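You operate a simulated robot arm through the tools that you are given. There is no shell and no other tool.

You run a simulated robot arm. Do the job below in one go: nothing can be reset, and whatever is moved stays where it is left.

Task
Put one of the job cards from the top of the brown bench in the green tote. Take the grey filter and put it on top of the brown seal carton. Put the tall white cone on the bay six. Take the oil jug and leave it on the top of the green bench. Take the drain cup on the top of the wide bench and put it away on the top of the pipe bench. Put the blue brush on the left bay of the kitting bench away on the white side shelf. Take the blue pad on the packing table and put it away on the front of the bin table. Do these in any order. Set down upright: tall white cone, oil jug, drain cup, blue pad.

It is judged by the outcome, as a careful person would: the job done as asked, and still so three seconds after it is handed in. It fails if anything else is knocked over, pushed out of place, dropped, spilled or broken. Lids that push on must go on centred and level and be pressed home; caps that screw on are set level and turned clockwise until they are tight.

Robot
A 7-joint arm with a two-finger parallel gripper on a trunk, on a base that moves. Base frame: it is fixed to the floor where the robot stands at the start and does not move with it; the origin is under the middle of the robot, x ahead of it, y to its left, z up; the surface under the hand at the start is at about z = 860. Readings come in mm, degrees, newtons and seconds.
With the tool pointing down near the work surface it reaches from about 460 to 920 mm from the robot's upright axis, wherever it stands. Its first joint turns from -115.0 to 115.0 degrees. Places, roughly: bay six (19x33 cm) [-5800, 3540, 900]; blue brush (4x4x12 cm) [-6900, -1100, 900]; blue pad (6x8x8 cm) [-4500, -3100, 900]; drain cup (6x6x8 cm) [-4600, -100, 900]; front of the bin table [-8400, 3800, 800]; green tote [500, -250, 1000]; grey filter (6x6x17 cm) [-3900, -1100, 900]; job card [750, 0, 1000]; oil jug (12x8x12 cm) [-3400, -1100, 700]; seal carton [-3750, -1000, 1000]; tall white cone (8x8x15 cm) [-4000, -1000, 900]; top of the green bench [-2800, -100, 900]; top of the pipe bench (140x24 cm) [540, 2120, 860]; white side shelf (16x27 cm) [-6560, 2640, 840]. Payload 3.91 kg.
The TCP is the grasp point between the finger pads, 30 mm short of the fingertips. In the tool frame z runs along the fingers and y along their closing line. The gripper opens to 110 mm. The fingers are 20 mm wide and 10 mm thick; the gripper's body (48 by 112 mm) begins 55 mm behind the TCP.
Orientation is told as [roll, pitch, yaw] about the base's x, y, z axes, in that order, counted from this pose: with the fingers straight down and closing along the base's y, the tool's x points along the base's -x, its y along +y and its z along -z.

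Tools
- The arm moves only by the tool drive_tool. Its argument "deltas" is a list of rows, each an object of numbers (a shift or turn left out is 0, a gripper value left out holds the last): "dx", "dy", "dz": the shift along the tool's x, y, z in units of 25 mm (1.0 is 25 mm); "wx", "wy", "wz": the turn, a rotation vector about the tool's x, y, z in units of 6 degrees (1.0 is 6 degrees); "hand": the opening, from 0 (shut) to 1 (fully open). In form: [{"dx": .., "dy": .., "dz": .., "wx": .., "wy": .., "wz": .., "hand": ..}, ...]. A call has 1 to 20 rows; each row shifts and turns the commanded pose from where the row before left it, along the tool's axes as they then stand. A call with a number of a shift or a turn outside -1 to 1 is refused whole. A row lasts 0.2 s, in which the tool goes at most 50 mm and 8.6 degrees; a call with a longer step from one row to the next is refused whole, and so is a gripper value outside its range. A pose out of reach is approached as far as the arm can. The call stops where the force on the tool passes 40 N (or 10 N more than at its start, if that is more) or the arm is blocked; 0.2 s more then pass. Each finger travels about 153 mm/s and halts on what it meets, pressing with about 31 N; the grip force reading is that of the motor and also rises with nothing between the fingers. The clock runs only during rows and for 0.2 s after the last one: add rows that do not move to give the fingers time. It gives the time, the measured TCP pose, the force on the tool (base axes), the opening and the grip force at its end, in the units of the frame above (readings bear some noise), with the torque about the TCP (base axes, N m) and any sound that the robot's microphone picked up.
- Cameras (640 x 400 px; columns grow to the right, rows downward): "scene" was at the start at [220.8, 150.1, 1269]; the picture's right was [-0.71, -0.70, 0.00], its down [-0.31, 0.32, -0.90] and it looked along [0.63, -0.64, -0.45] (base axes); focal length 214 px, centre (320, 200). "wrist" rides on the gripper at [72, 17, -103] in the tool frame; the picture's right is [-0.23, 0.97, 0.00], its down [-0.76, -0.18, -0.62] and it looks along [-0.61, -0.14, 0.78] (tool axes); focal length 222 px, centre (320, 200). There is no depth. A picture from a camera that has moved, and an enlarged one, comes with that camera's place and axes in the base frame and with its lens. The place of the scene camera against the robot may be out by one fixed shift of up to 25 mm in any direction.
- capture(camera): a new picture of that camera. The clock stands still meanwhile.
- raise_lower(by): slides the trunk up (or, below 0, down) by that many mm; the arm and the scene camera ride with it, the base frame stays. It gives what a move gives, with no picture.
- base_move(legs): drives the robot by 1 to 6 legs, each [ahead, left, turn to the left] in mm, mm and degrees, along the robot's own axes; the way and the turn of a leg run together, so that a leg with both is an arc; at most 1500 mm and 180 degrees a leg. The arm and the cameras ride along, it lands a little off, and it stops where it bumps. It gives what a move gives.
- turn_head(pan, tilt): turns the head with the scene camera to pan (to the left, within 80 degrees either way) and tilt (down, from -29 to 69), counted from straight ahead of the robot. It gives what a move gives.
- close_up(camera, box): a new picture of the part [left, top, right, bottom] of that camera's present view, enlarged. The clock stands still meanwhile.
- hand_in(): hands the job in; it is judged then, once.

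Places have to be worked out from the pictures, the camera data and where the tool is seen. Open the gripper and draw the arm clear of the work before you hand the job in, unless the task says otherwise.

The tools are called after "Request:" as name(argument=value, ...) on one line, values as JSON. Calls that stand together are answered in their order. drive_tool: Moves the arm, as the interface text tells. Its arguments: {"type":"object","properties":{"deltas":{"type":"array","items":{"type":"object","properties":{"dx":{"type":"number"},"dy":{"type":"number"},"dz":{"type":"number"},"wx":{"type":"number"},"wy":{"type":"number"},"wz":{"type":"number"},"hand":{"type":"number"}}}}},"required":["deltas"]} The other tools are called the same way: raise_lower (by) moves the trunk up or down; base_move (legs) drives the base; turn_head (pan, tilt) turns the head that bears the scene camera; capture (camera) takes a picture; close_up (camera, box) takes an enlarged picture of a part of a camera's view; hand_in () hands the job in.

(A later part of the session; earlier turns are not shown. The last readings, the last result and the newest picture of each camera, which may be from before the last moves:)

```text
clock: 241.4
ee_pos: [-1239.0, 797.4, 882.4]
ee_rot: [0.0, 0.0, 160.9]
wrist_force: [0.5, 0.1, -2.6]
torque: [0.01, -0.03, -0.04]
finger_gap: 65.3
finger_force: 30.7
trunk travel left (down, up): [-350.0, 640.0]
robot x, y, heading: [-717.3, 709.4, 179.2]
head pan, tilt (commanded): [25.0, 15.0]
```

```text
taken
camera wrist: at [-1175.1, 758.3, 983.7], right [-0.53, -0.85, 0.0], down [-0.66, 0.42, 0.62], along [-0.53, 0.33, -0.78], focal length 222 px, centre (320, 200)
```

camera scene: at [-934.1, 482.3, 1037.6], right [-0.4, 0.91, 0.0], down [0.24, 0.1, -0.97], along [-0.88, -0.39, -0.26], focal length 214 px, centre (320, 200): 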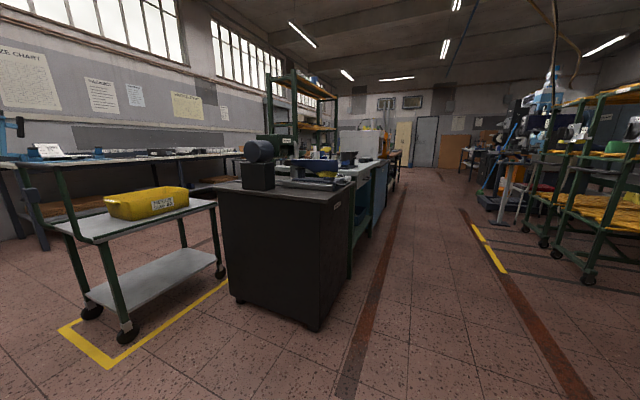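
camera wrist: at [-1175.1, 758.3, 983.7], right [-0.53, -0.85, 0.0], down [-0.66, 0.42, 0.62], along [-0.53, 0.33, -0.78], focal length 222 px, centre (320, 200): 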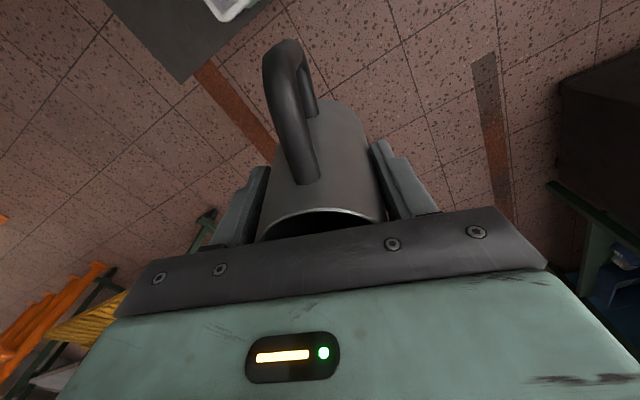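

Grip unchanged. I raise the trunk so the jug is above bench height, then drive west to beside the green bench.

Request:
raise_lower(by=250)

Request:
base_move(legs=[[1000, 0, 0.5], [950, 0, 0]])

Request:
turn_head(pan=75, tilt=30)

Request:
capture(camera="scene")

Request:
turn_head(pan=40, tilt=30)

Request:
capture(camera="scene")

```text
clock: 244.0
ee_pos: [-1238.4, 797.3, 1131.8]
ee_rot: [0.0, -0.1, 160.9]
wrist_force: [0.9, -0.3, -3.0]
torque: [-0.01, 0.01, -0.06]
finger_gap: 65.4
finger_force: 30.5
trunk travel left (down, up): [-600.0, 390.0]
robot x, y, heading: [-718.0, 714.8, 179.1]
head pan, tilt (commanded): [25.0, 15.0]
```

```text
clock: 253.8
ee_pos: [-3195.9, 795.2, 1131.9]
ee_rot: [0.1, 0.1, 162.3]
wrist_force: [-0.2, 0.6, -2.4]
torque: [0.0, -0.01, -0.02]
finger_gap: 65.6
finger_force: 31.1
trunk travel left (down, up): [-600.0, 390.0]
robot x, y, heading: [-2671.9, 721.4, -179.8]
head pan, tilt (commanded): [25.0, 15.0]
```

```text
clock: 255.0
ee_pos: [-3195.7, 796.8, 1131.7]
ee_rot: [-0.1, 0.0, 162.2]
wrist_force: [-0.1, -1.0, -1.5]
torque: [0.0, 0.0, 0.0]
finger_gap: 65.5
finger_force: 30.9
trunk travel left (down, up): [-600.0, 390.0]
robot x, y, heading: [-2671.4, 720.0, -179.7]
head pan, tilt (commanded): [75.0, 30.0]
```

```text
taken
camera scene: at [-2821.5, 439.5, 1263.4], right [-0.97, 0.26, 0.0], down [0.13, 0.48, -0.87], along [-0.22, -0.84, -0.5], focal length 214 px, centre (320, 200)
```

scene: 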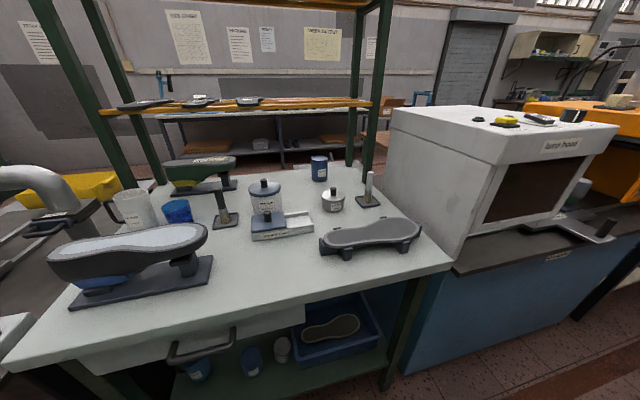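

```text
clock: 256.0
ee_pos: [-3194.6, 795.8, 1131.8]
ee_rot: [0.0, 0.0, 162.3]
wrist_force: [0.5, 0.4, -3.0]
torque: [0.03, 0.0, -0.03]
finger_gap: 65.2
finger_force: 30.8
trunk travel left (down, up): [-600.0, 390.0]
robot x, y, heading: [-2674.8, 721.9, -179.9]
head pan, tilt (commanded): [40.0, 30.0]
```

```text
taken
camera scene: at [-2867.4, 468.4, 1263.4], right [-0.65, 0.76, 0.0], down [0.38, 0.32, -0.87], along [-0.66, -0.56, -0.5], focal length 214 px, centre (320, 200)
```

scene: 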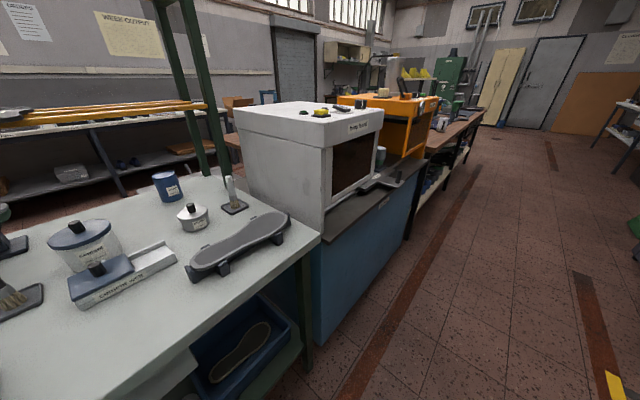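

The bench has a free patch near its front middle, around (−2800, 45), between the two shoe fixtures. I turn to face the bench with the jug held high.

Request:
base_move(legs=[[0, 0, 90]])

Request:
turn_head(pan=5, tilt=40)

Request:
capture(camera="scene")

Request:
capture(camera="wrist")

```text
clock: 260.2
ee_pos: [-2742.0, 197.9, 1131.8]
ee_rot: [0.1, -0.1, -107.5]
wrist_force: [0.4, 0.0, -2.2]
torque: [0.01, 0.03, 0.01]
finger_gap: 65.5
finger_force: 31.1
trunk travel left (down, up): [-600.0, 390.0]
robot x, y, heading: [-2673.1, 722.7, -89.4]
head pan, tilt (commanded): [40.0, 30.0]
```

```text
clock: 261.2
ee_pos: [-2742.7, 198.2, 1132.5]
ee_rot: [0.0, 0.0, -107.5]
wrist_force: [0.2, -0.2, -2.4]
torque: [-0.03, 0.0, 0.01]
finger_gap: 65.5
finger_force: 30.3
trunk travel left (down, up): [-600.0, 390.0]
robot x, y, heading: [-2671.8, 720.3, -89.5]
head pan, tilt (commanded): [5.0, 40.0]
```

```text
taken
camera scene: at [-2442.6, 507.5, 1248.0], right [-1.0, -0.1, 0.0], down [-0.06, 0.64, -0.77], along [0.07, -0.76, -0.64], focal length 214 px, centre (320, 200)
```

scene: 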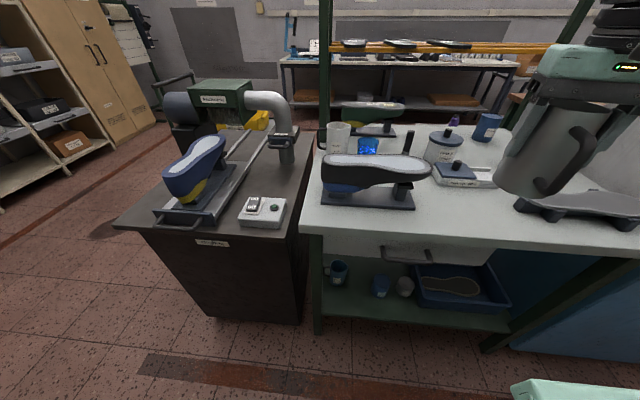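

```text
taken
camera wrist: at [-2704.3, 262.1, 1233.7], right [0.86, -0.51, 0.0], down [-0.4, -0.67, 0.62], along [-0.32, -0.54, -0.78], focal length 222 px, centre (320, 200)
```

wrist: 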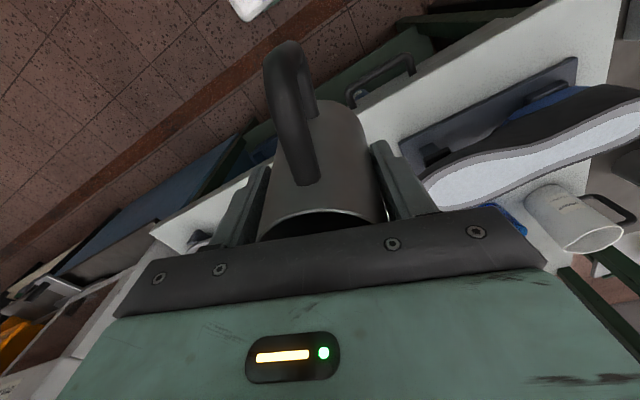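

I pick the target (−2815, 15), in the free patch with the handle toward the aisle. I move over it gently at height.

Request:
drive_tool(deltas=[{"dx": -0.3, "dy": -0.02}, {"dx": -0.5, "dy": -0.04}, {"dx": -0.7, "dy": -0.05}, {"dx": -0.8, "dy": -0.06}, {"dx": -0.8, "dy": -0.06}, {"dx": -0.8, "dy": -0.06}, {"dx": -0.8, "dy": -0.06}, {"dx": -0.8, "dy": -0.06}, {"dx": -0.8, "dy": -0.06}, {"dx": -0.7, "dy": -0.05}, {"dx": -0.5, "dy": -0.04}, {"dx": -0.3, "dy": -0.02}, {}])

Request:
turn_head(pan=-15, tilt=38)

Request:
capture(camera="scene")

Request:
capture(camera="wrist")

```text
clock: 264.0
ee_pos: [-2816.6, 16.1, 1131.3]
ee_rot: [0.0, 0.0, -107.4]
wrist_force: [0.4, -0.1, -3.4]
torque: [0.01, -0.02, 0.02]
finger_gap: 65.4
finger_force: 31.4
trunk travel left (down, up): [-600.0, 390.0]
robot x, y, heading: [-2673.9, 720.0, -89.6]
head pan, tilt (commanded): [5.0, 40.0]
```

```text
clock: 264.8
ee_pos: [-2817.1, 15.9, 1131.6]
ee_rot: [0.0, 0.0, -107.6]
wrist_force: [0.1, 0.0, -2.1]
torque: [0.04, -0.03, -0.02]
finger_gap: 65.2
finger_force: 31.1
trunk travel left (down, up): [-600.0, 390.0]
robot x, y, heading: [-2673.9, 721.5, -89.4]
head pan, tilt (commanded): [-15.0, 38.0]
```

```text
taken
camera scene: at [-2472.4, 508.5, 1251.0], right [-0.97, 0.25, 0.0], down [0.15, 0.6, -0.79], along [-0.2, -0.76, -0.62], focal length 214 px, centre (320, 200)
```

scene: 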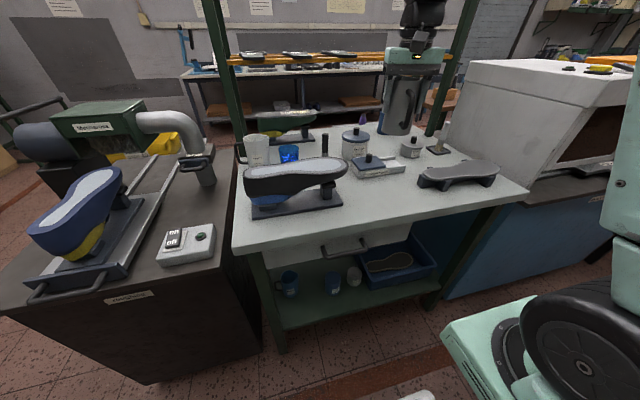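

```text
taken
camera wrist: at [-2776.8, 80.2, 1233.4], right [0.86, -0.51, 0.0], down [-0.4, -0.67, 0.62], along [-0.32, -0.54, -0.78], focal length 222 px, centre (320, 200)
```

wrist: 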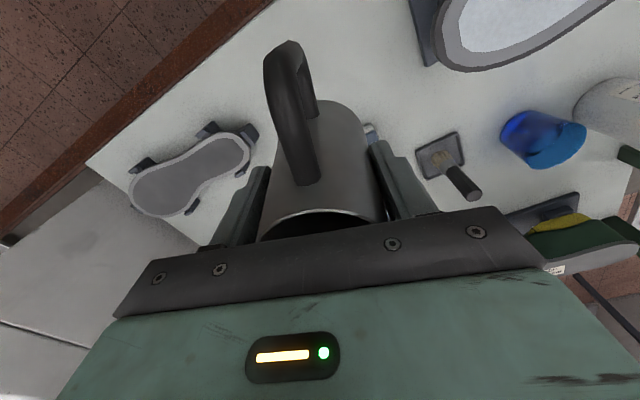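

The spot below is clear (sponge holder ~60 mm behind, sole fixture 145 mm aside). I lower gently to about 20 mm above the bench.

Request:
drive_tool(deltas=[{"dz": 0.2}, {"dz": 0.3}, {"dz": 0.4}, {"dz": 0.45}, {"dz": 0.45}, {"dz": 0.45}, {"dz": 0.45}, {"dz": 0.45}, {"dz": 0.45}, {"dz": 0.45}, {"dz": 0.45}, {"dz": 0.45}, {"dz": 0.45}, {"dz": 0.45}, {"dz": 0.45}, {"dz": 0.4}, {"dz": 0.3}, {"dz": 0.2}, {"dz": 0.1}, {}])

Request:
close_up(camera="scene", box=[300, 60, 500, 220])

```text
clock: 269.0
ee_pos: [-2815.3, 16.9, 950.5]
ee_rot: [0.1, 0.0, -107.5]
wrist_force: [0.3, -0.2, -1.5]
torque: [0.01, 0.0, -0.04]
finger_gap: 65.6
finger_force: 30.8
trunk travel left (down, up): [-600.0, 390.0]
robot x, y, heading: [-2672.3, 721.3, -89.6]
head pan, tilt (commanded): [-15.0, 38.0]
```

```text
2.50 times, centred on (400, 140) of scene
camera zoom: at [-2472.5, 508.5, 1251.0], right [-0.97, 0.25, 0.0], down [0.15, 0.6, -0.79], along [-0.2, -0.76, -0.62], focal length 536 px, centre (120, 350)
```

zoom: 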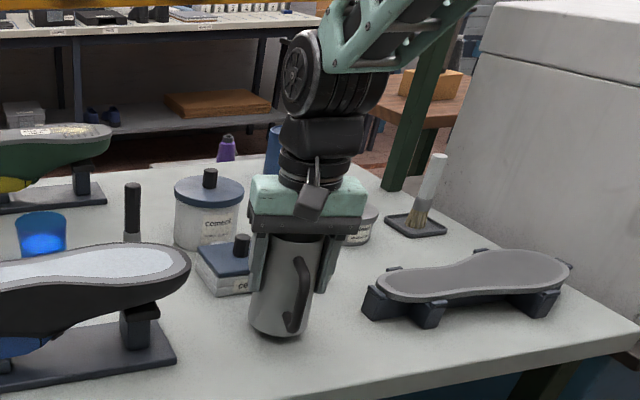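

Nearly down and well placed. I lower in small steps until contact.

Request:
drive_tool(deltas=[{"dz": 0.15}, {"dz": 0.15}, {}])

Request:
drive_tool(deltas=[{"dz": 0.12}, {"dz": 0.12}, {}])

Request:
drive_tool(deltas=[{"dz": 0.12}, {"dz": 0.12}, {}])

```text
clock: 269.8
ee_pos: [-2815.2, 16.9, 941.2]
ee_rot: [-0.1, 0.0, -107.4]
wrist_force: [0.5, 0.3, -1.9]
torque: [-0.01, -0.01, 0.02]
finger_gap: 65.3
finger_force: 31.1
trunk travel left (down, up): [-600.0, 390.0]
robot x, y, heading: [-2675.5, 721.4, -89.4]
head pan, tilt (commanded): [-15.0, 38.0]
```

```text
clock: 270.6
ee_pos: [-2814.7, 16.7, 935.8]
ee_rot: [0.0, 0.0, -107.6]
wrist_force: [0.3, 0.1, 0.2]
torque: [-0.08, -0.06, 0.01]
finger_gap: 65.5
finger_force: 30.3
trunk travel left (down, up): [-600.0, 390.0]
robot x, y, heading: [-2673.4, 721.3, -89.7]
head pan, tilt (commanded): [-15.0, 38.0]
```

```text
clock: 271.4
ee_pos: [-2814.6, 16.2, 932.4]
ee_rot: [0.1, -0.3, -107.5]
wrist_force: [-1.7, -2.4, 29.5]
torque: [-0.17, 0.09, 0.01]
finger_gap: 66.0
finger_force: 30.8
trunk travel left (down, up): [-600.0, 390.0]
robot x, y, heading: [-2670.9, 720.7, -89.5]
head pan, tilt (commanded): [-15.0, 38.0]
```

Contact reached. I relieve the press, open the fingers and check the jug stands.

Request:
drive_tool(deltas=[{"dz": -0.1}, {}, {"hand": 0.65}, {"hand": 0.72}, {"hand": 0.85}, {"hand": 1.0}, {}])

Request:
close_up(camera="scene", box=[300, 60, 500, 220])

Request:
capture(camera="wrist")

```text
clock: 273.0
ee_pos: [-2815.6, 17.1, 933.1]
ee_rot: [0.0, 0.0, -107.5]
wrist_force: [-1.2, -0.8, 0.7]
torque: [0.01, 0.0, 0.0]
finger_gap: 110.0
finger_force: 0.2
trunk travel left (down, up): [-600.0, 390.0]
robot x, y, heading: [-2675.8, 718.3, -89.6]
head pan, tilt (commanded): [-15.0, 38.0]
```

```text
2.50 times, centred on (400, 140) of scene
camera zoom: at [-2472.5, 508.6, 1251.0], right [-0.97, 0.25, 0.0], down [0.15, 0.6, -0.79], along [-0.2, -0.76, -0.62], focal length 536 px, centre (120, 350)
```

zoom: 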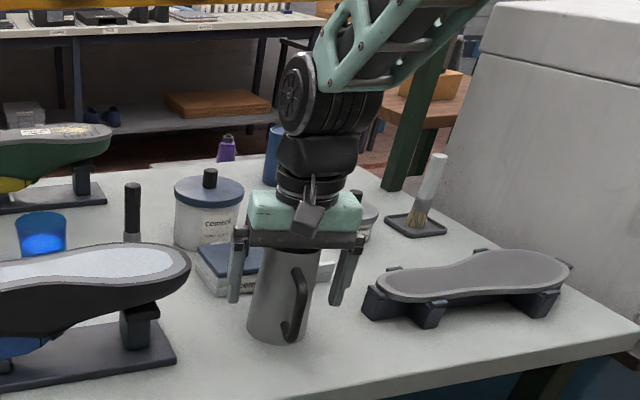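

```text
taken
camera wrist: at [-2776.5, 80.8, 1034.8], right [0.86, -0.51, 0.0], down [-0.4, -0.67, 0.62], along [-0.32, -0.54, -0.78], focal length 222 px, centre (320, 200)
```

wrist: 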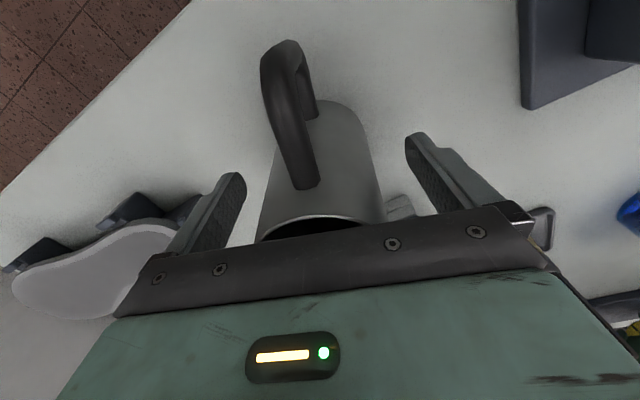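

The jug stands on the green bench. I withdraw straight up and pull the arm back.

Request:
drive_tool(deltas=[{"dz": -0.5}, {"dz": -0.8}, {"dz": -1}, {"dz": -1}, {"dz": -1}, {"dz": -1}, {"dz": -1}, {"dz": -1}, {"dz": -1}, {"dx": 1}, {"dx": 1}, {"dx": 1}, {"dx": 1}, {"dx": 1}, {"dx": 1}, {"dx": 1}])

Request:
capture(camera="scene")

Request:
turn_head(pan=-80, tilt=20)

Request:
capture(camera="scene")

```text
clock: 276.4
ee_pos: [-2763.5, 184.6, 1139.3]
ee_rot: [0.1, 0.0, -107.5]
wrist_force: [-0.2, -0.9, -0.3]
torque: [0.02, -0.01, 0.02]
finger_gap: 110.2
finger_force: 0.0
trunk travel left (down, up): [-600.0, 390.0]
robot x, y, heading: [-2671.4, 721.6, -89.3]
head pan, tilt (commanded): [-15.0, 38.0]
```

```text
taken
camera scene: at [-2472.5, 508.4, 1251.0], right [-0.97, 0.25, 0.0], down [0.15, 0.6, -0.79], along [-0.2, -0.76, -0.62], focal length 214 px, centre (320, 200)
```

scene: 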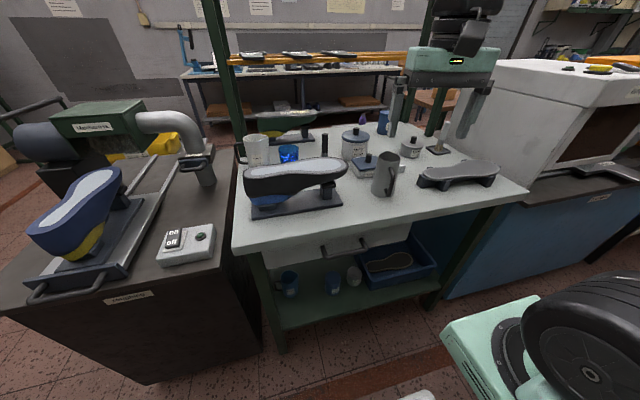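

```text
clock: 277.8
ee_pos: [-2763.9, 183.5, 1138.5]
ee_rot: [0.1, 0.1, -107.6]
wrist_force: [-0.5, -0.3, -0.3]
torque: [-0.03, 0.01, -0.01]
finger_gap: 110.0
finger_force: 0.1
trunk travel left (down, up): [-600.0, 390.0]
robot x, y, heading: [-2669.9, 724.4, -89.6]
head pan, tilt (commanded): [-80.0, 20.0]
```

```text
taken
camera scene: at [-2542.4, 575.1, 1279.4], right [-0.18, 0.98, 0.0], down [0.34, 0.06, -0.94], along [-0.92, -0.17, -0.34], focal length 214 px, centre (320, 200)
```

scene: 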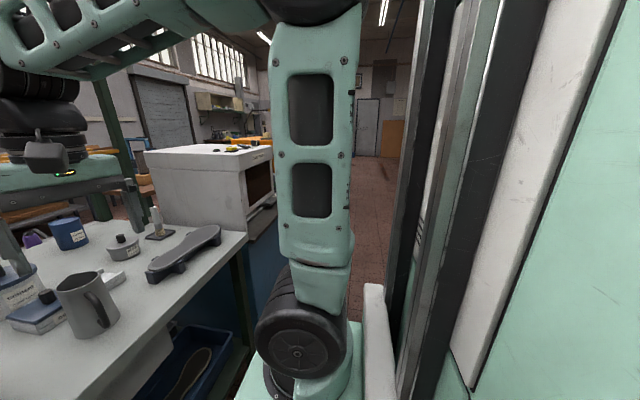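

The jug is in place. Next the drain cup: I turn to face −x and drive down the aisle toward the wide bench at x≈−4600.

Request:
base_move(legs=[[0, 0, -90], [1000, 0, 0]])

Request:
turn_head(pan=45, tilt=25)

Request:
capture(camera="scene")

Request:
turn_head(pan=0, tilt=15)

Request:
capture(camera="scene")

```text
clock: 286.8
ee_pos: [-4209.6, 819.2, 1139.3]
ee_rot: [0.1, 0.0, 161.9]
wrist_force: [-0.3, 0.4, -0.2]
torque: [0.0, -0.03, -0.01]
finger_gap: 109.7
finger_force: 0.0
trunk travel left (down, up): [-600.0, 390.0]
robot x, y, heading: [-3671.0, 726.3, 180.1]
head pan, tilt (commanded): [-80.0, 20.0]
```

```text
clock: 288.9
ee_pos: [-4210.5, 818.5, 1139.1]
ee_rot: [0.0, 0.0, 162.0]
wrist_force: [0.4, 0.1, -1.5]
torque: [0.0, -0.01, 0.02]
finger_gap: 109.8
finger_force: 0.0
trunk travel left (down, up): [-600.0, 390.0]
robot x, y, heading: [-3673.1, 722.2, 179.9]
head pan, tilt (commanded): [45.0, 25.0]
```

```text
taken
camera scene: at [-3865.5, 462.7, 1271.4], right [-0.71, 0.71, 0.0], down [0.3, 0.3, -0.91], along [-0.64, -0.64, -0.42], focal length 214 px, centre (320, 200)
```

scene: 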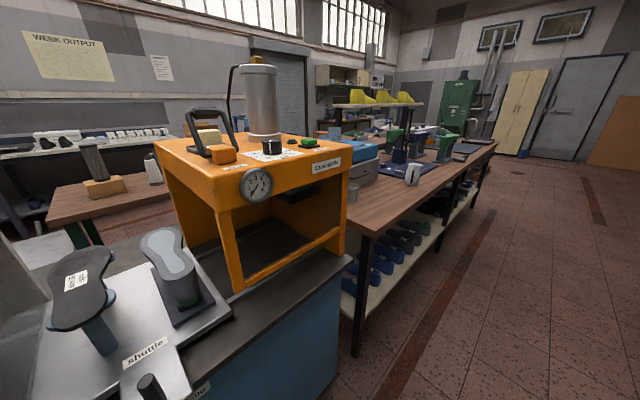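

```text
clock: 290.0
ee_pos: [-4209.8, 820.1, 1139.8]
ee_rot: [0.0, -0.1, 162.0]
wrist_force: [0.0, -0.3, 0.0]
torque: [-0.02, -0.02, 0.0]
finger_gap: 110.2
finger_force: 0.1
trunk travel left (down, up): [-600.0, 390.0]
robot x, y, heading: [-3672.9, 721.1, 180.1]
head pan, tilt (commanded): [0.0, 15.0]
```

```text
taken
camera scene: at [-3893.7, 527.7, 1287.6], right [0.0, 1.0, 0.0], down [0.26, 0.0, -0.97], along [-0.97, 0.0, -0.26], focal length 214 px, centre (320, 200)
```

scene: 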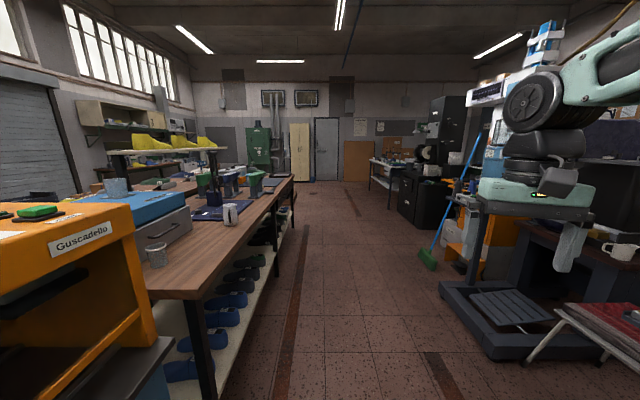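

Request:
close_up(camera="scene", box=[80, 160, 290, 290])

Request:
turn_head(pan=30, tilt=20)

Request:
close_up(camera="scene", box=[220, 120, 420, 260])

```text
3.05 times, centred on (185, 225) of scene
camera zoom: at [-3893.7, 527.7, 1287.6], right [0.0, 1.0, 0.0], down [0.26, 0.0, -0.97], along [-0.97, 0.0, -0.26], focal length 654 px, centre (731, 124)
```

zoom: 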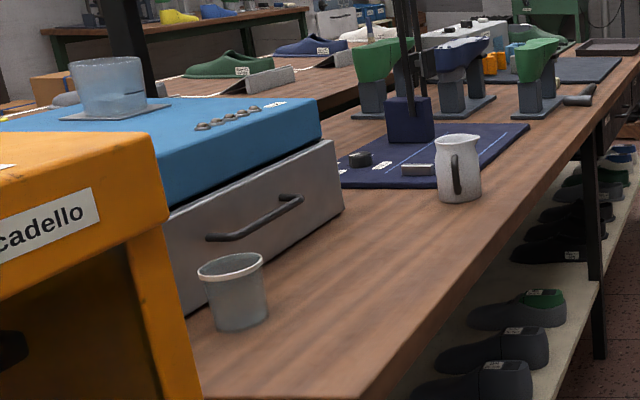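

```text
clock: 290.9
ee_pos: [-4210.7, 817.7, 1138.8]
ee_rot: [0.1, 0.0, 162.0]
wrist_force: [-0.5, -0.2, 0.1]
torque: [0.06, -0.01, 0.01]
finger_gap: 110.1
finger_force: 0.0
trunk travel left (down, up): [-600.0, 390.0]
robot x, y, heading: [-3673.8, 727.1, 179.9]
head pan, tilt (commanded): [30.0, 20.0]
```

```text
2.86 times, centred on (320, 190) of scene
camera zoom: at [-3881.0, 481.3, 1279.5], right [-0.5, 0.87, 0.0], down [0.3, 0.17, -0.94], along [-0.81, -0.47, -0.34], focal length 613 px, centre (320, 229)
```

zoom: 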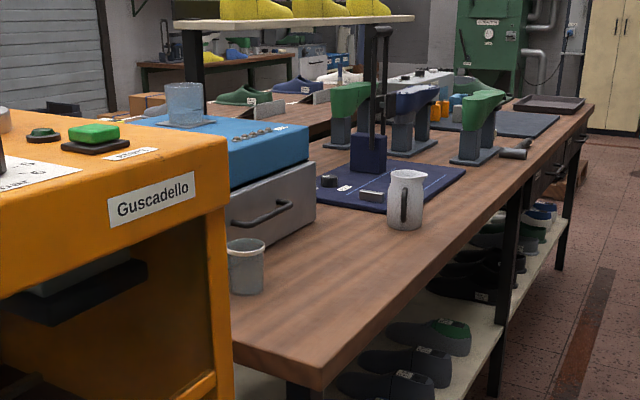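

The grey drain cup is at about (−4577, −60) on the wide bench. I drive beside it and turn to face the bench.

Request:
base_move(legs=[[835, 0, 0], [0, 0, 90]])

Request:
turn_head(pan=-5, tilt=40)

Request:
capture(camera="scene")

Request:
capture(camera="wrist")

```text
clock: 299.2
ee_pos: [-4600.1, 184.1, 1139.4]
ee_rot: [0.0, 0.1, -108.0]
wrist_force: [0.2, -0.7, -0.1]
torque: [-0.01, -0.02, 0.01]
finger_gap: 109.8
finger_force: 0.0
trunk travel left (down, up): [-600.0, 390.0]
robot x, y, heading: [-4501.3, 721.7, -90.2]
head pan, tilt (commanded): [30.0, 20.0]
```

```text
clock: 300.2
ee_pos: [-4601.5, 183.1, 1139.8]
ee_rot: [-0.1, 0.1, -108.1]
wrist_force: [-0.2, -1.2, -0.2]
torque: [0.01, 0.0, 0.03]
finger_gap: 110.0
finger_force: 0.1
trunk travel left (down, up): [-600.0, 390.0]
robot x, y, heading: [-4505.4, 721.4, -90.0]
head pan, tilt (commanded): [-5.0, 40.0]
```

```text
taken
camera scene: at [-4292.2, 504.5, 1248.1], right [-1.0, 0.09, 0.0], down [0.06, 0.64, -0.77], along [-0.07, -0.76, -0.64], focal length 214 px, centre (320, 200)
```

scene: 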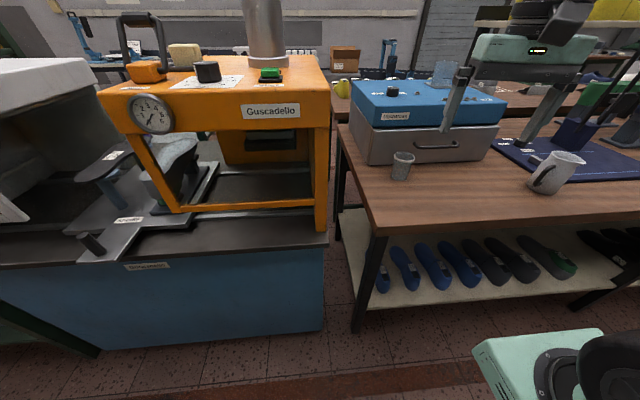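

```text
taken
camera wrist: at [-4561.5, 247.0, 1241.4], right [0.86, -0.52, 0.0], down [-0.4, -0.67, 0.62], along [-0.32, -0.53, -0.78], focal length 222 px, centre (320, 200)
```

wrist: 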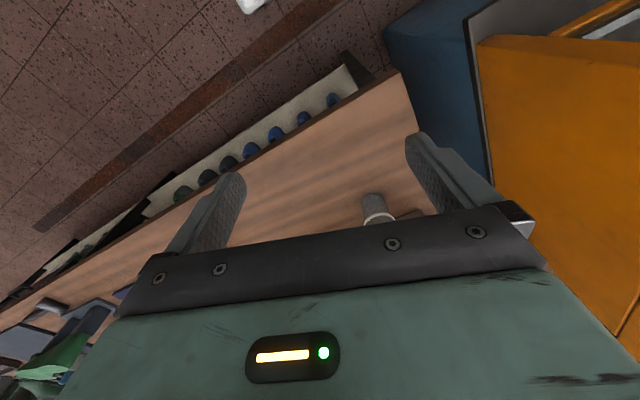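

The cup is near (−4605, −45). I square the tool (yaw −90) and move closer for an accurate wrist view.

Request:
drive_tool(deltas=[{"wz": -1}, {"wz": -1}, {"wz": -1}, {"dx": -0.9, "dz": 0.34}, {"dx": -0.9, "dz": 0.34}, {"dx": -0.9, "dz": 0.34}, {"dx": -0.9, "dz": 0.34}, {"dx": -0.9, "dz": 0.34}, {"dx": -0.9, "dz": 0.34}, {"dx": -0.9, "dz": 0.34}, {}])

Request:
capture(camera="wrist")

Request:
close_up(camera="scene", box=[330, 80, 530, 220])

```text
clock: 302.6
ee_pos: [-4601.2, 26.2, 1079.7]
ee_rot: [0.0, 0.0, -90.0]
wrist_force: [1.1, 0.3, 0.5]
torque: [0.0, -0.02, 0.01]
finger_gap: 109.9
finger_force: 0.1
trunk travel left (down, up): [-600.0, 390.0]
robot x, y, heading: [-4502.3, 717.3, -89.9]
head pan, tilt (commanded): [-5.0, 40.0]
```

```text
taken
camera wrist: at [-4583.2, 98.2, 1182.0], right [0.97, -0.23, 0.0], down [-0.18, -0.76, 0.62], along [-0.14, -0.61, -0.78], focal length 222 px, centre (320, 200)
```

wrist: 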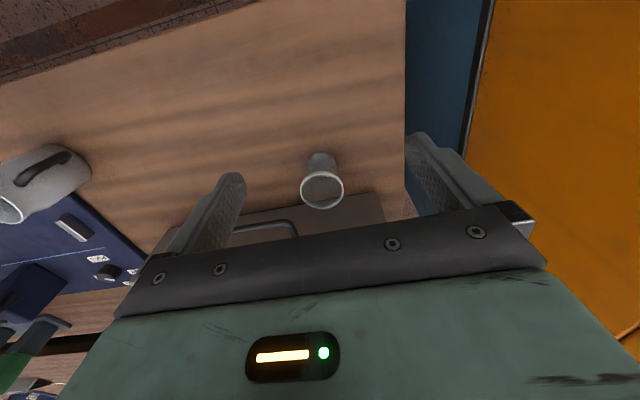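

```text
2.86 times, centred on (430, 150) of scene
camera zoom: at [-4292.2, 504.6, 1248.0], right [-1.0, 0.09, 0.0], down [0.06, 0.64, -0.77], along [-0.07, -0.76, -0.64], focal length 613 px, centre (6, 343)
```

zoom: 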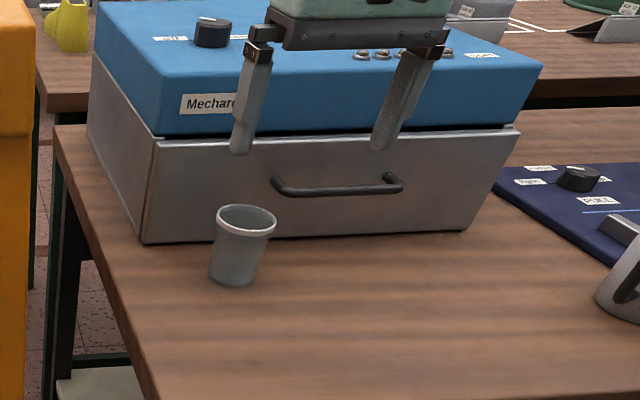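

Request:
close_up(camera="wrist", box=[270, 130, 370, 220])

```text
4.44 times, centred on (320, 175) of wrist
camera zoom: at [-4583.2, 98.2, 1182.0], right [0.97, -0.23, 0.0], down [-0.18, -0.76, 0.62], along [-0.14, -0.61, -0.78], focal length 987 px, centre (320, 311)
```

zoom: 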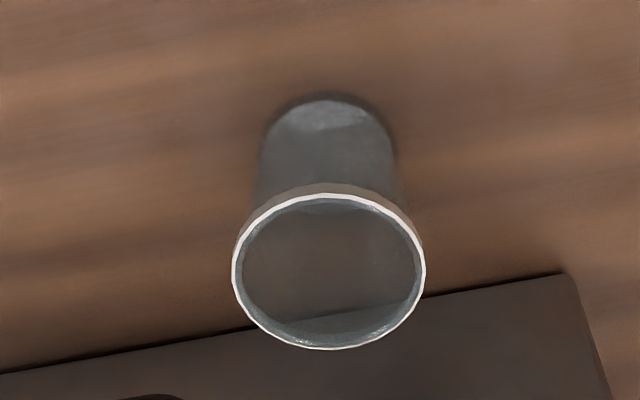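

The cup stands at about (−4621, −81), base z≈857, rim 934 (60 mm wide), with its drawer behind. I narrow the fingers to ~85 mm and move above it.

Request:
drive_tool(deltas=[{"dx": -0.855, "dy": -0.16, "dz": 0.7, "hand": 0.78}, {"dx": -0.855, "dy": -0.16, "dz": 0.7}, {"dx": -0.855, "dy": -0.16, "dz": 0.7}, {"dx": -0.855, "dy": -0.16, "dz": 0.7}, {"dx": -0.855, "dy": -0.16, "dz": 0.7}, {}])

Request:
capture(camera="wrist")

Request:
close_up(camera="scene", box=[330, 80, 530, 220])

```text
clock: 304.0
ee_pos: [-4621.4, -80.2, 993.5]
ee_rot: [0.0, 0.0, -90.1]
wrist_force: [0.3, 0.8, 0.3]
torque: [-0.06, 0.02, -0.02]
finger_gap: 85.7
finger_force: 0.1
trunk travel left (down, up): [-600.0, 390.0]
robot x, y, heading: [-4506.3, 721.1, -89.9]
head pan, tilt (commanded): [-5.0, 40.0]
```

```text
taken
camera wrist: at [-4603.6, -8.0, 1094.6], right [0.97, -0.23, 0.0], down [-0.18, -0.76, 0.62], along [-0.14, -0.61, -0.78], focal length 222 px, centre (320, 200)
```

wrist: 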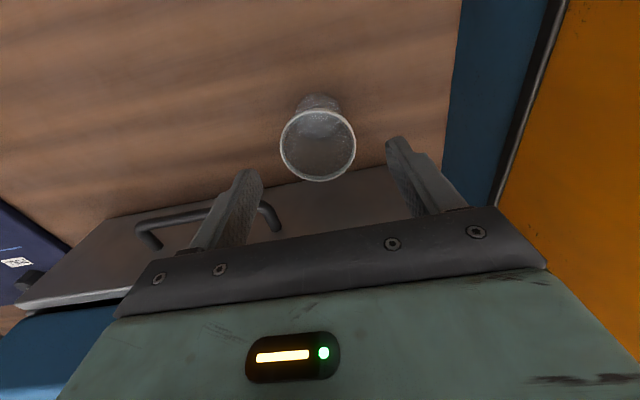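

```text
2.86 times, centred on (430, 150) of scene
camera zoom: at [-4292.2, 504.6, 1248.0], right [-1.0, 0.09, 0.0], down [0.06, 0.64, -0.77], along [-0.07, -0.76, -0.64], focal length 613 px, centre (6, 343)
```

zoom: 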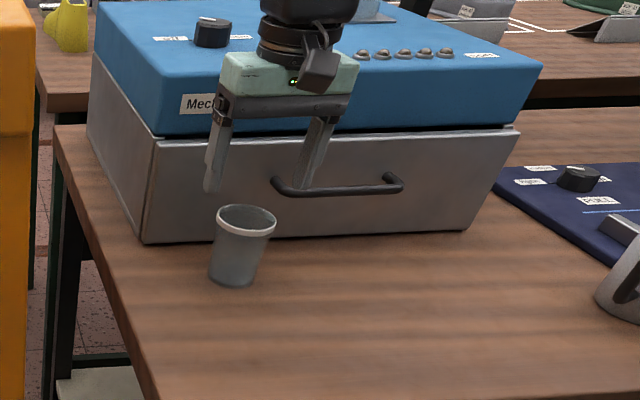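

Aligned. I descend over the cup and close gently.

Request:
drive_tool(deltas=[{"dz": 0.8}, {"dz": 0.8}, {"dz": 0.8}, {"dz": 0.8}, {"dz": 0.4}, {}])

Request:
drive_tool(deltas=[{"hand": 0.68}, {"hand": 0.62}, {"hand": 0.56}, {"hand": 0.5}, {"hand": 0.44}, {"hand": 0.38}, {"hand": 0.3}, {}, {}])

Request:
capture(camera="wrist")

```text
clock: 305.4
ee_pos: [-4622.2, -80.5, 903.0]
ee_rot: [0.0, -0.1, -90.1]
wrist_force: [0.3, 0.2, -0.3]
torque: [-0.01, 0.02, 0.03]
finger_gap: 85.9
finger_force: 0.1
trunk travel left (down, up): [-600.0, 390.0]
robot x, y, heading: [-4504.0, 721.9, -89.9]
head pan, tilt (commanded): [-5.0, 40.0]
```

```text
clock: 307.4
ee_pos: [-4622.0, -80.9, 902.4]
ee_rot: [0.0, 0.0, -90.0]
wrist_force: [-0.4, -0.6, -0.3]
torque: [-0.02, -0.07, 0.0]
finger_gap: 57.7
finger_force: 31.1
trunk travel left (down, up): [-600.0, 390.0]
robot x, y, heading: [-4509.2, 722.1, -90.0]
head pan, tilt (commanded): [-5.0, 40.0]
```

```text
taken
camera wrist: at [-4603.8, -8.7, 1004.5], right [0.97, -0.23, 0.0], down [-0.18, -0.76, 0.62], along [-0.14, -0.61, -0.78], focal length 222 px, centre (320, 200)
```

wrist: 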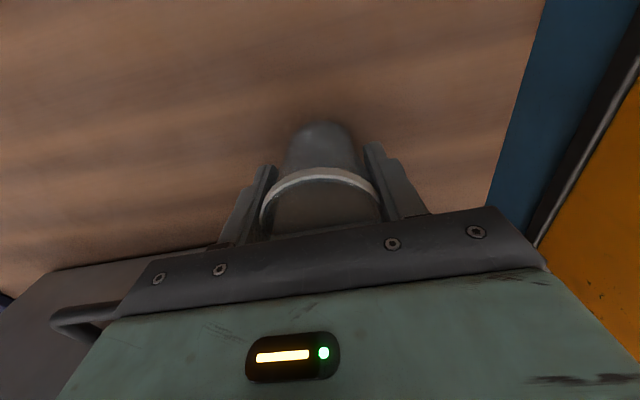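

Gripped at 57.7 mm near the rim. I lift slowly and watch for slip.

Request:
drive_tool(deltas=[{"dz": -0.1}, {"dz": -0.2}, {"dz": -0.3}, {"dz": -0.4}, {"dz": -0.4}, {"dz": -0.4}, {"dz": -0.4}, {"dz": -0.4}, {"dz": -0.4}, {"dz": -0.4}, {"dz": -0.4}, {"dz": -0.4}, {"dz": -0.4}, {"dz": -0.3}, {"dz": -0.2}, {}])

Request:
capture(camera="wrist")

Request:
close_up(camera="scene", box=[330, 20, 530, 200])

```text
clock: 310.8
ee_pos: [-4621.4, -81.8, 1030.2]
ee_rot: [0.0, -0.1, -90.0]
wrist_force: [-0.5, -0.1, -0.3]
torque: [0.03, 0.0, 0.01]
finger_gap: 57.6
finger_force: 31.6
trunk travel left (down, up): [-600.0, 390.0]
robot x, y, heading: [-4505.6, 721.0, -90.1]
head pan, tilt (commanded): [-5.0, 40.0]
```

```text
taken
camera wrist: at [-4603.5, -8.8, 1132.2], right [0.97, -0.23, 0.0], down [-0.18, -0.76, 0.62], along [-0.14, -0.61, -0.78], focal length 222 px, centre (320, 200)
```

wrist: 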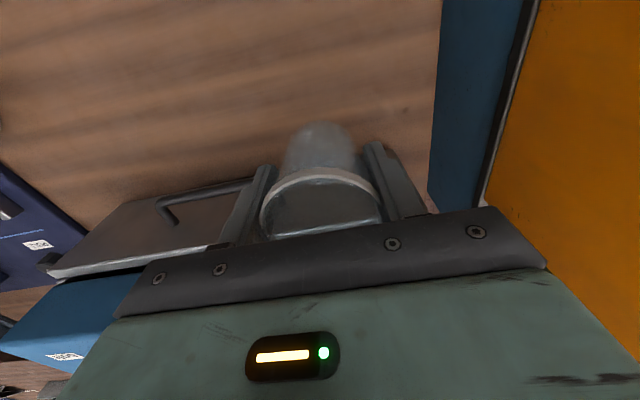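

```text
2.22 times, centred on (430, 110) of scene
camera zoom: at [-4292.2, 504.5, 1248.0], right [-1.0, 0.09, 0.0], down [0.06, 0.64, -0.77], along [-0.07, -0.76, -0.64], focal length 477 px, centre (76, 400)
```

zoom: 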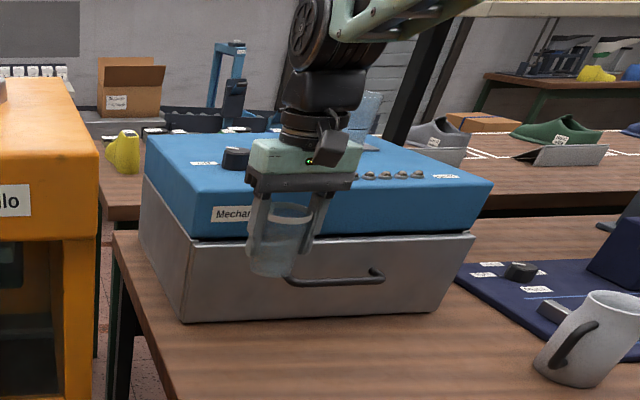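

The cup is held steady. I draw it back toward the robot before driving.

Request:
drive_tool(deltas=[{"dx": 0.2, "dz": -0.2}, {"dx": 0.4, "dz": -0.3}, {"dx": 0.6, "dz": -0.3}, {"dx": 0.8, "dz": -0.3}, {"dx": 0.8, "dz": -0.3}, {"dx": 0.8, "dz": -0.3}, {"dx": 0.8, "dz": -0.3}, {"dx": 0.8, "dz": -0.3}, {"dx": 0.8, "dz": -0.3}, {"dx": 0.8, "dz": -0.3}, {"dx": 0.8, "dz": -0.3}, {"dx": 0.8, "dz": -0.3}, {"dx": 0.8}, {"dx": 0.8}, {"dx": 0.5}, {"dx": 0.2}, {}])

Request:
base_move(legs=[[-150, 0, 0]])

Request:
capture(camera="wrist")

```text
clock: 314.4
ee_pos: [-4621.9, 187.1, 1118.1]
ee_rot: [0.0, 0.1, -90.1]
wrist_force: [0.6, 0.8, -0.3]
torque: [0.0, -0.04, -0.01]
finger_gap: 57.7
finger_force: 31.1
trunk travel left (down, up): [-600.0, 390.0]
robot x, y, heading: [-4505.6, 719.2, -89.9]
head pan, tilt (commanded): [-5.0, 40.0]
```

```text
clock: 315.8
ee_pos: [-4621.2, 336.6, 1117.2]
ee_rot: [0.1, -0.1, -90.0]
wrist_force: [0.2, -0.5, 0.3]
torque: [-0.04, -0.01, -0.01]
finger_gap: 58.1
finger_force: 31.0
trunk travel left (down, up): [-600.0, 390.0]
robot x, y, heading: [-4503.8, 874.0, -89.6]
head pan, tilt (commanded): [-5.0, 40.0]
```

```text
taken
camera wrist: at [-4602.9, 409.5, 1219.9], right [0.97, -0.23, 0.0], down [-0.18, -0.76, 0.62], along [-0.14, -0.61, -0.78], focal length 222 px, centre (320, 200)
```

wrist: 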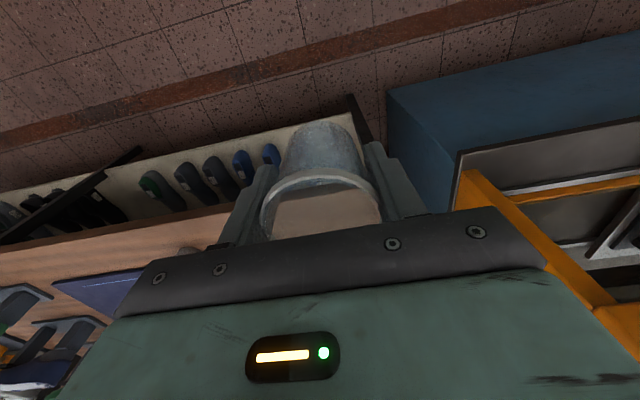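

I turn to face +x and drive east along the aisle toward the pipe bench.

Request:
base_move(legs=[[0, 0, 90], [1300, 0, 0], [1300, 0, 0]])

Request:
capture(camera="wrist")

Request:
turn_head(pan=15, tilt=15)

Request:
capture(camera="scene")

```text
clock: 332.3
ee_pos: [-1361.6, 746.9, 1117.4]
ee_rot: [0.0, 0.0, -0.6]
wrist_force: [-0.8, 0.5, -1.0]
torque: [-0.05, 0.05, -0.02]
finger_gap: 57.8
finger_force: 30.4
trunk travel left (down, up): [-600.0, 390.0]
robot x, y, heading: [-1893.4, 866.3, -0.5]
head pan, tilt (commanded): [-5.0, 40.0]
```

```text
taken
camera wrist: at [-1432.9, 765.0, 1219.9], right [0.24, 0.97, 0.0], down [0.76, -0.18, 0.62], along [0.61, -0.15, -0.78], focal length 222 px, centre (320, 200)
```

wrist: 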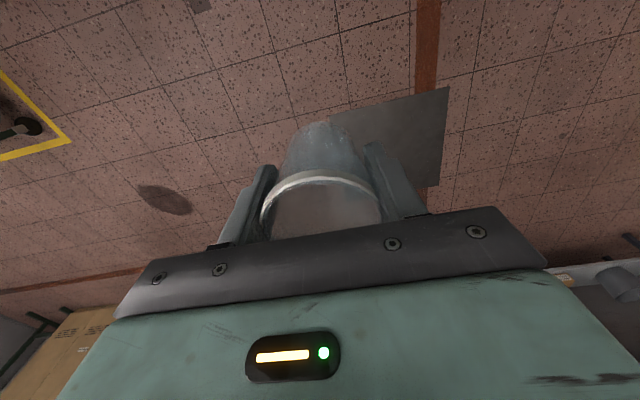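

```text
clock: 333.2
ee_pos: [-1361.5, 747.2, 1117.6]
ee_rot: [0.0, 0.1, -0.7]
wrist_force: [-0.6, -0.4, -0.2]
torque: [0.01, -0.01, 0.01]
finger_gap: 57.6
finger_force: 30.7
trunk travel left (down, up): [-600.0, 390.0]
robot x, y, heading: [-1895.3, 867.4, -0.7]
head pan, tilt (commanded): [15.0, 15.0]
```

```text
taken
camera scene: at [-1645.8, 1106.1, 1287.5], right [0.25, -0.97, 0.0], down [-0.25, -0.06, -0.97], along [0.94, 0.24, -0.26], focal length 214 px, centre (320, 200)
```

scene: 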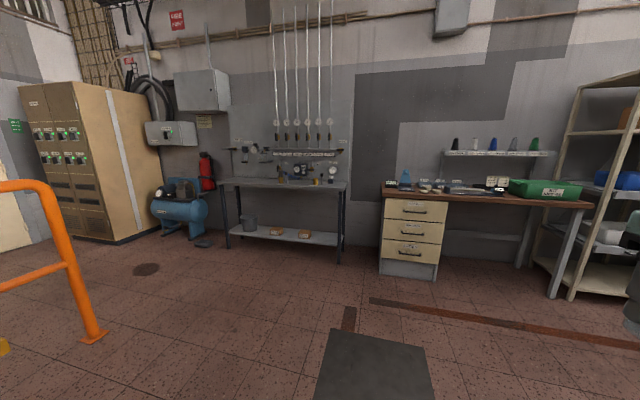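

Request:
close_up(camera="scene", box=[200, 110, 400, 250])

Request:
base_move(legs=[[1200, 0, 0.7], [0, 1150, 0], [350, 0, 0]])

Request:
turn_head(pan=0, tilt=35)

Request:
capture(camera="scene")

Request:
capture(camera="wrist")

```text
2.86 times, centred on (300, 180) of scene
camera zoom: at [-1645.8, 1106.1, 1287.5], right [0.25, -0.97, 0.0], down [-0.25, -0.06, -0.97], along [0.94, 0.24, -0.26], focal length 613 px, centre (377, 257)
```

zoom: 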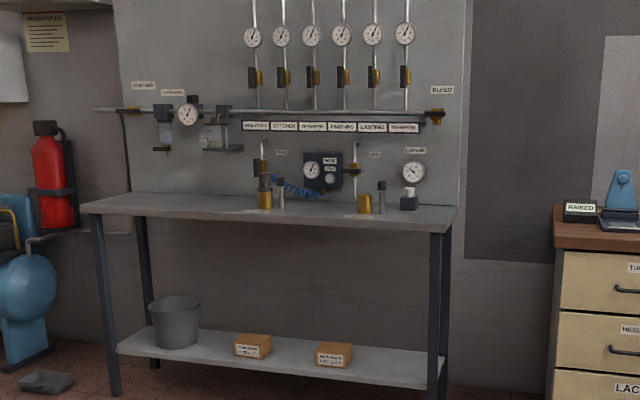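

```text
clock: 346.6
ee_pos: [199.4, 1884.2, 1116.5]
ee_rot: [0.0, 0.0, -0.7]
wrist_force: [-0.3, 0.7, -0.2]
torque: [0.02, 0.0, -0.02]
finger_gap: 57.6
finger_force: 31.2
trunk travel left (down, up): [-600.0, 390.0]
robot x, y, heading: [-333.8, 2008.6, -0.7]
head pan, tilt (commanded): [15.0, 15.0]
```

```text
clock: 347.5
ee_pos: [198.2, 1884.6, 1118.1]
ee_rot: [0.1, 0.0, -0.7]
wrist_force: [0.2, 0.2, -0.9]
torque: [0.0, 0.04, 0.02]
finger_gap: 57.7
finger_force: 31.4
trunk travel left (down, up): [-600.0, 390.0]
robot x, y, heading: [-333.4, 2005.7, -0.5]
head pan, tilt (commanded): [0.0, 35.0]
```

```text
taken
camera scene: at [-87.0, 2220.0, 1255.7], right [-0.01, -1.0, 0.0], down [-0.57, 0.01, -0.82], along [0.82, -0.01, -0.57], focal length 214 px, centre (320, 200)
```

scene: 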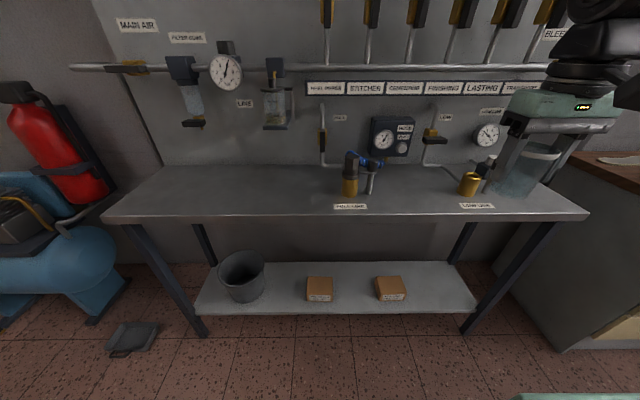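

```text
taken
camera wrist: at [127.3, 1902.2, 1219.9], right [0.24, 0.97, 0.0], down [0.76, -0.19, 0.62], along [0.61, -0.15, -0.78], focal length 222 px, centre (320, 200)
```

wrist: 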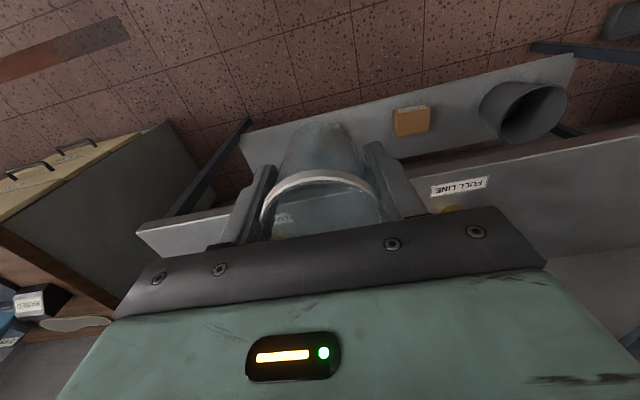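

The pipe bench is mostly free; a clear spot lies between the two fittings at about (510, 1900). I move 100 mm closer and carry the cup over it.

Request:
base_move(legs=[[100, 0, 0.6]])

Request:
drive_tool(deltas=[{"dx": -0.3}, {"dx": -0.5}, {"dx": -0.7, "dy": 0.05}, {"dx": -0.8, "dy": 0.05}, {"dx": -0.8, "dy": 0.05}, {"dx": -0.8, "dy": 0.05}, {"dx": -0.8, "dy": 0.05}, {"dx": -0.8, "dy": 0.05}, {"dx": -0.8, "dy": 0.05}, {"dx": -0.8, "dy": 0.05}, {"dx": -0.7}, {"dx": -0.5}, {"dx": -0.3}, {}])

Request:
capture(camera="scene")

Request:
capture(camera="wrist")

```text
clock: 348.6
ee_pos: [300.8, 1889.6, 1118.1]
ee_rot: [0.0, 0.0, 0.0]
wrist_force: [0.6, 0.1, 0.0]
torque: [0.03, 0.04, -0.02]
finger_gap: 57.9
finger_force: 30.9
trunk travel left (down, up): [-600.0, 390.0]
robot x, y, heading: [-236.3, 2006.7, -0.2]
head pan, tilt (commanded): [0.0, 35.0]
```

```text
clock: 351.6
ee_pos: [515.8, 1897.7, 1118.1]
ee_rot: [0.0, 0.0, -0.1]
wrist_force: [0.5, 0.1, -1.2]
torque: [0.01, 0.05, -0.01]
finger_gap: 57.7
finger_force: 30.9
trunk travel left (down, up): [-600.0, 390.0]
robot x, y, heading: [-235.2, 2006.9, -0.2]
head pan, tilt (commanded): [0.0, 35.0]
```

```text
taken
camera scene: at [11.6, 2221.9, 1255.6], right [0.0, -1.0, 0.0], down [-0.57, 0.0, -0.82], along [0.82, 0.0, -0.57], focal length 214 px, centre (320, 200)
```

scene: 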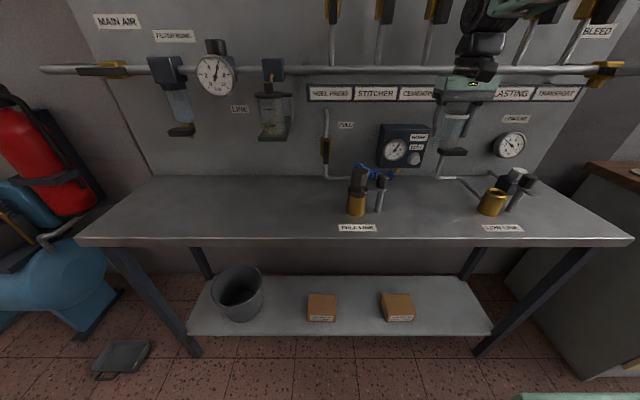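

```text
taken
camera wrist: at [444.4, 1915.4, 1220.0], right [0.23, 0.97, 0.0], down [0.76, -0.18, 0.62], along [0.61, -0.14, -0.78], focal length 222 px, centre (320, 200)
```

wrist: 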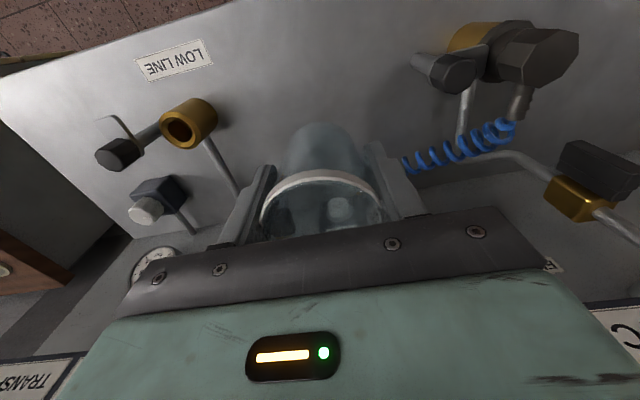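

The spot is clear of both fittings and the blue hose. I shift 15 mm toward the front and lower gently to just above the bench.

Request:
drive_tool(deltas=[{"dx": 0.3}, {"dx": 0.3}, {"dz": 0.3}, {"dz": 0.5}, {"dz": 0.5}, {"dz": 0.5}, {"dz": 0.5}, {"dz": 0.5}, {"dz": 0.5}, {"dz": 0.5}, {"dz": 0.5}, {"dz": 0.5}, {"dz": 0.5}, {"dz": 0.5}, {"dz": 0.5}, {"dz": 0.5}, {"dz": 0.4}, {"dz": 0.3}, {"dz": 0.2}, {}])

Request:
close_up(camera="scene", box=[330, 60, 550, 240])

```text
clock: 355.8
ee_pos: [500.9, 1898.2, 924.6]
ee_rot: [0.0, 0.0, -0.1]
wrist_force: [-0.2, 0.4, -0.4]
torque: [0.02, 0.0, 0.0]
finger_gap: 58.0
finger_force: 30.9
trunk travel left (down, up): [-600.0, 390.0]
robot x, y, heading: [-232.1, 2006.0, 0.0]
head pan, tilt (commanded): [0.0, 35.0]
```

```text
2.22 times, centred on (440, 150) of scene
camera zoom: at [11.6, 2221.9, 1255.6], right [0.0, -1.0, 0.0], down [-0.57, 0.0, -0.82], along [0.82, 0.0, -0.57], focal length 477 px, centre (53, 311)
```

zoom: 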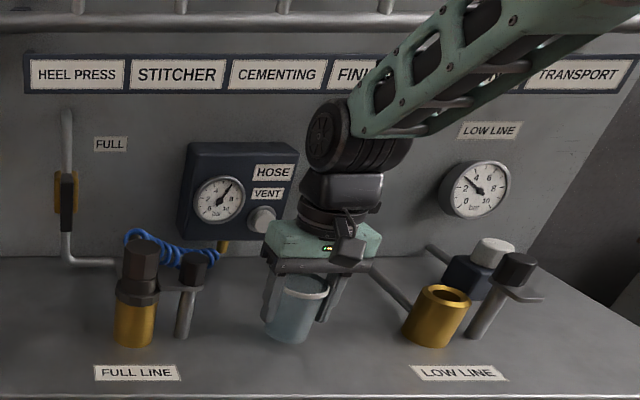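

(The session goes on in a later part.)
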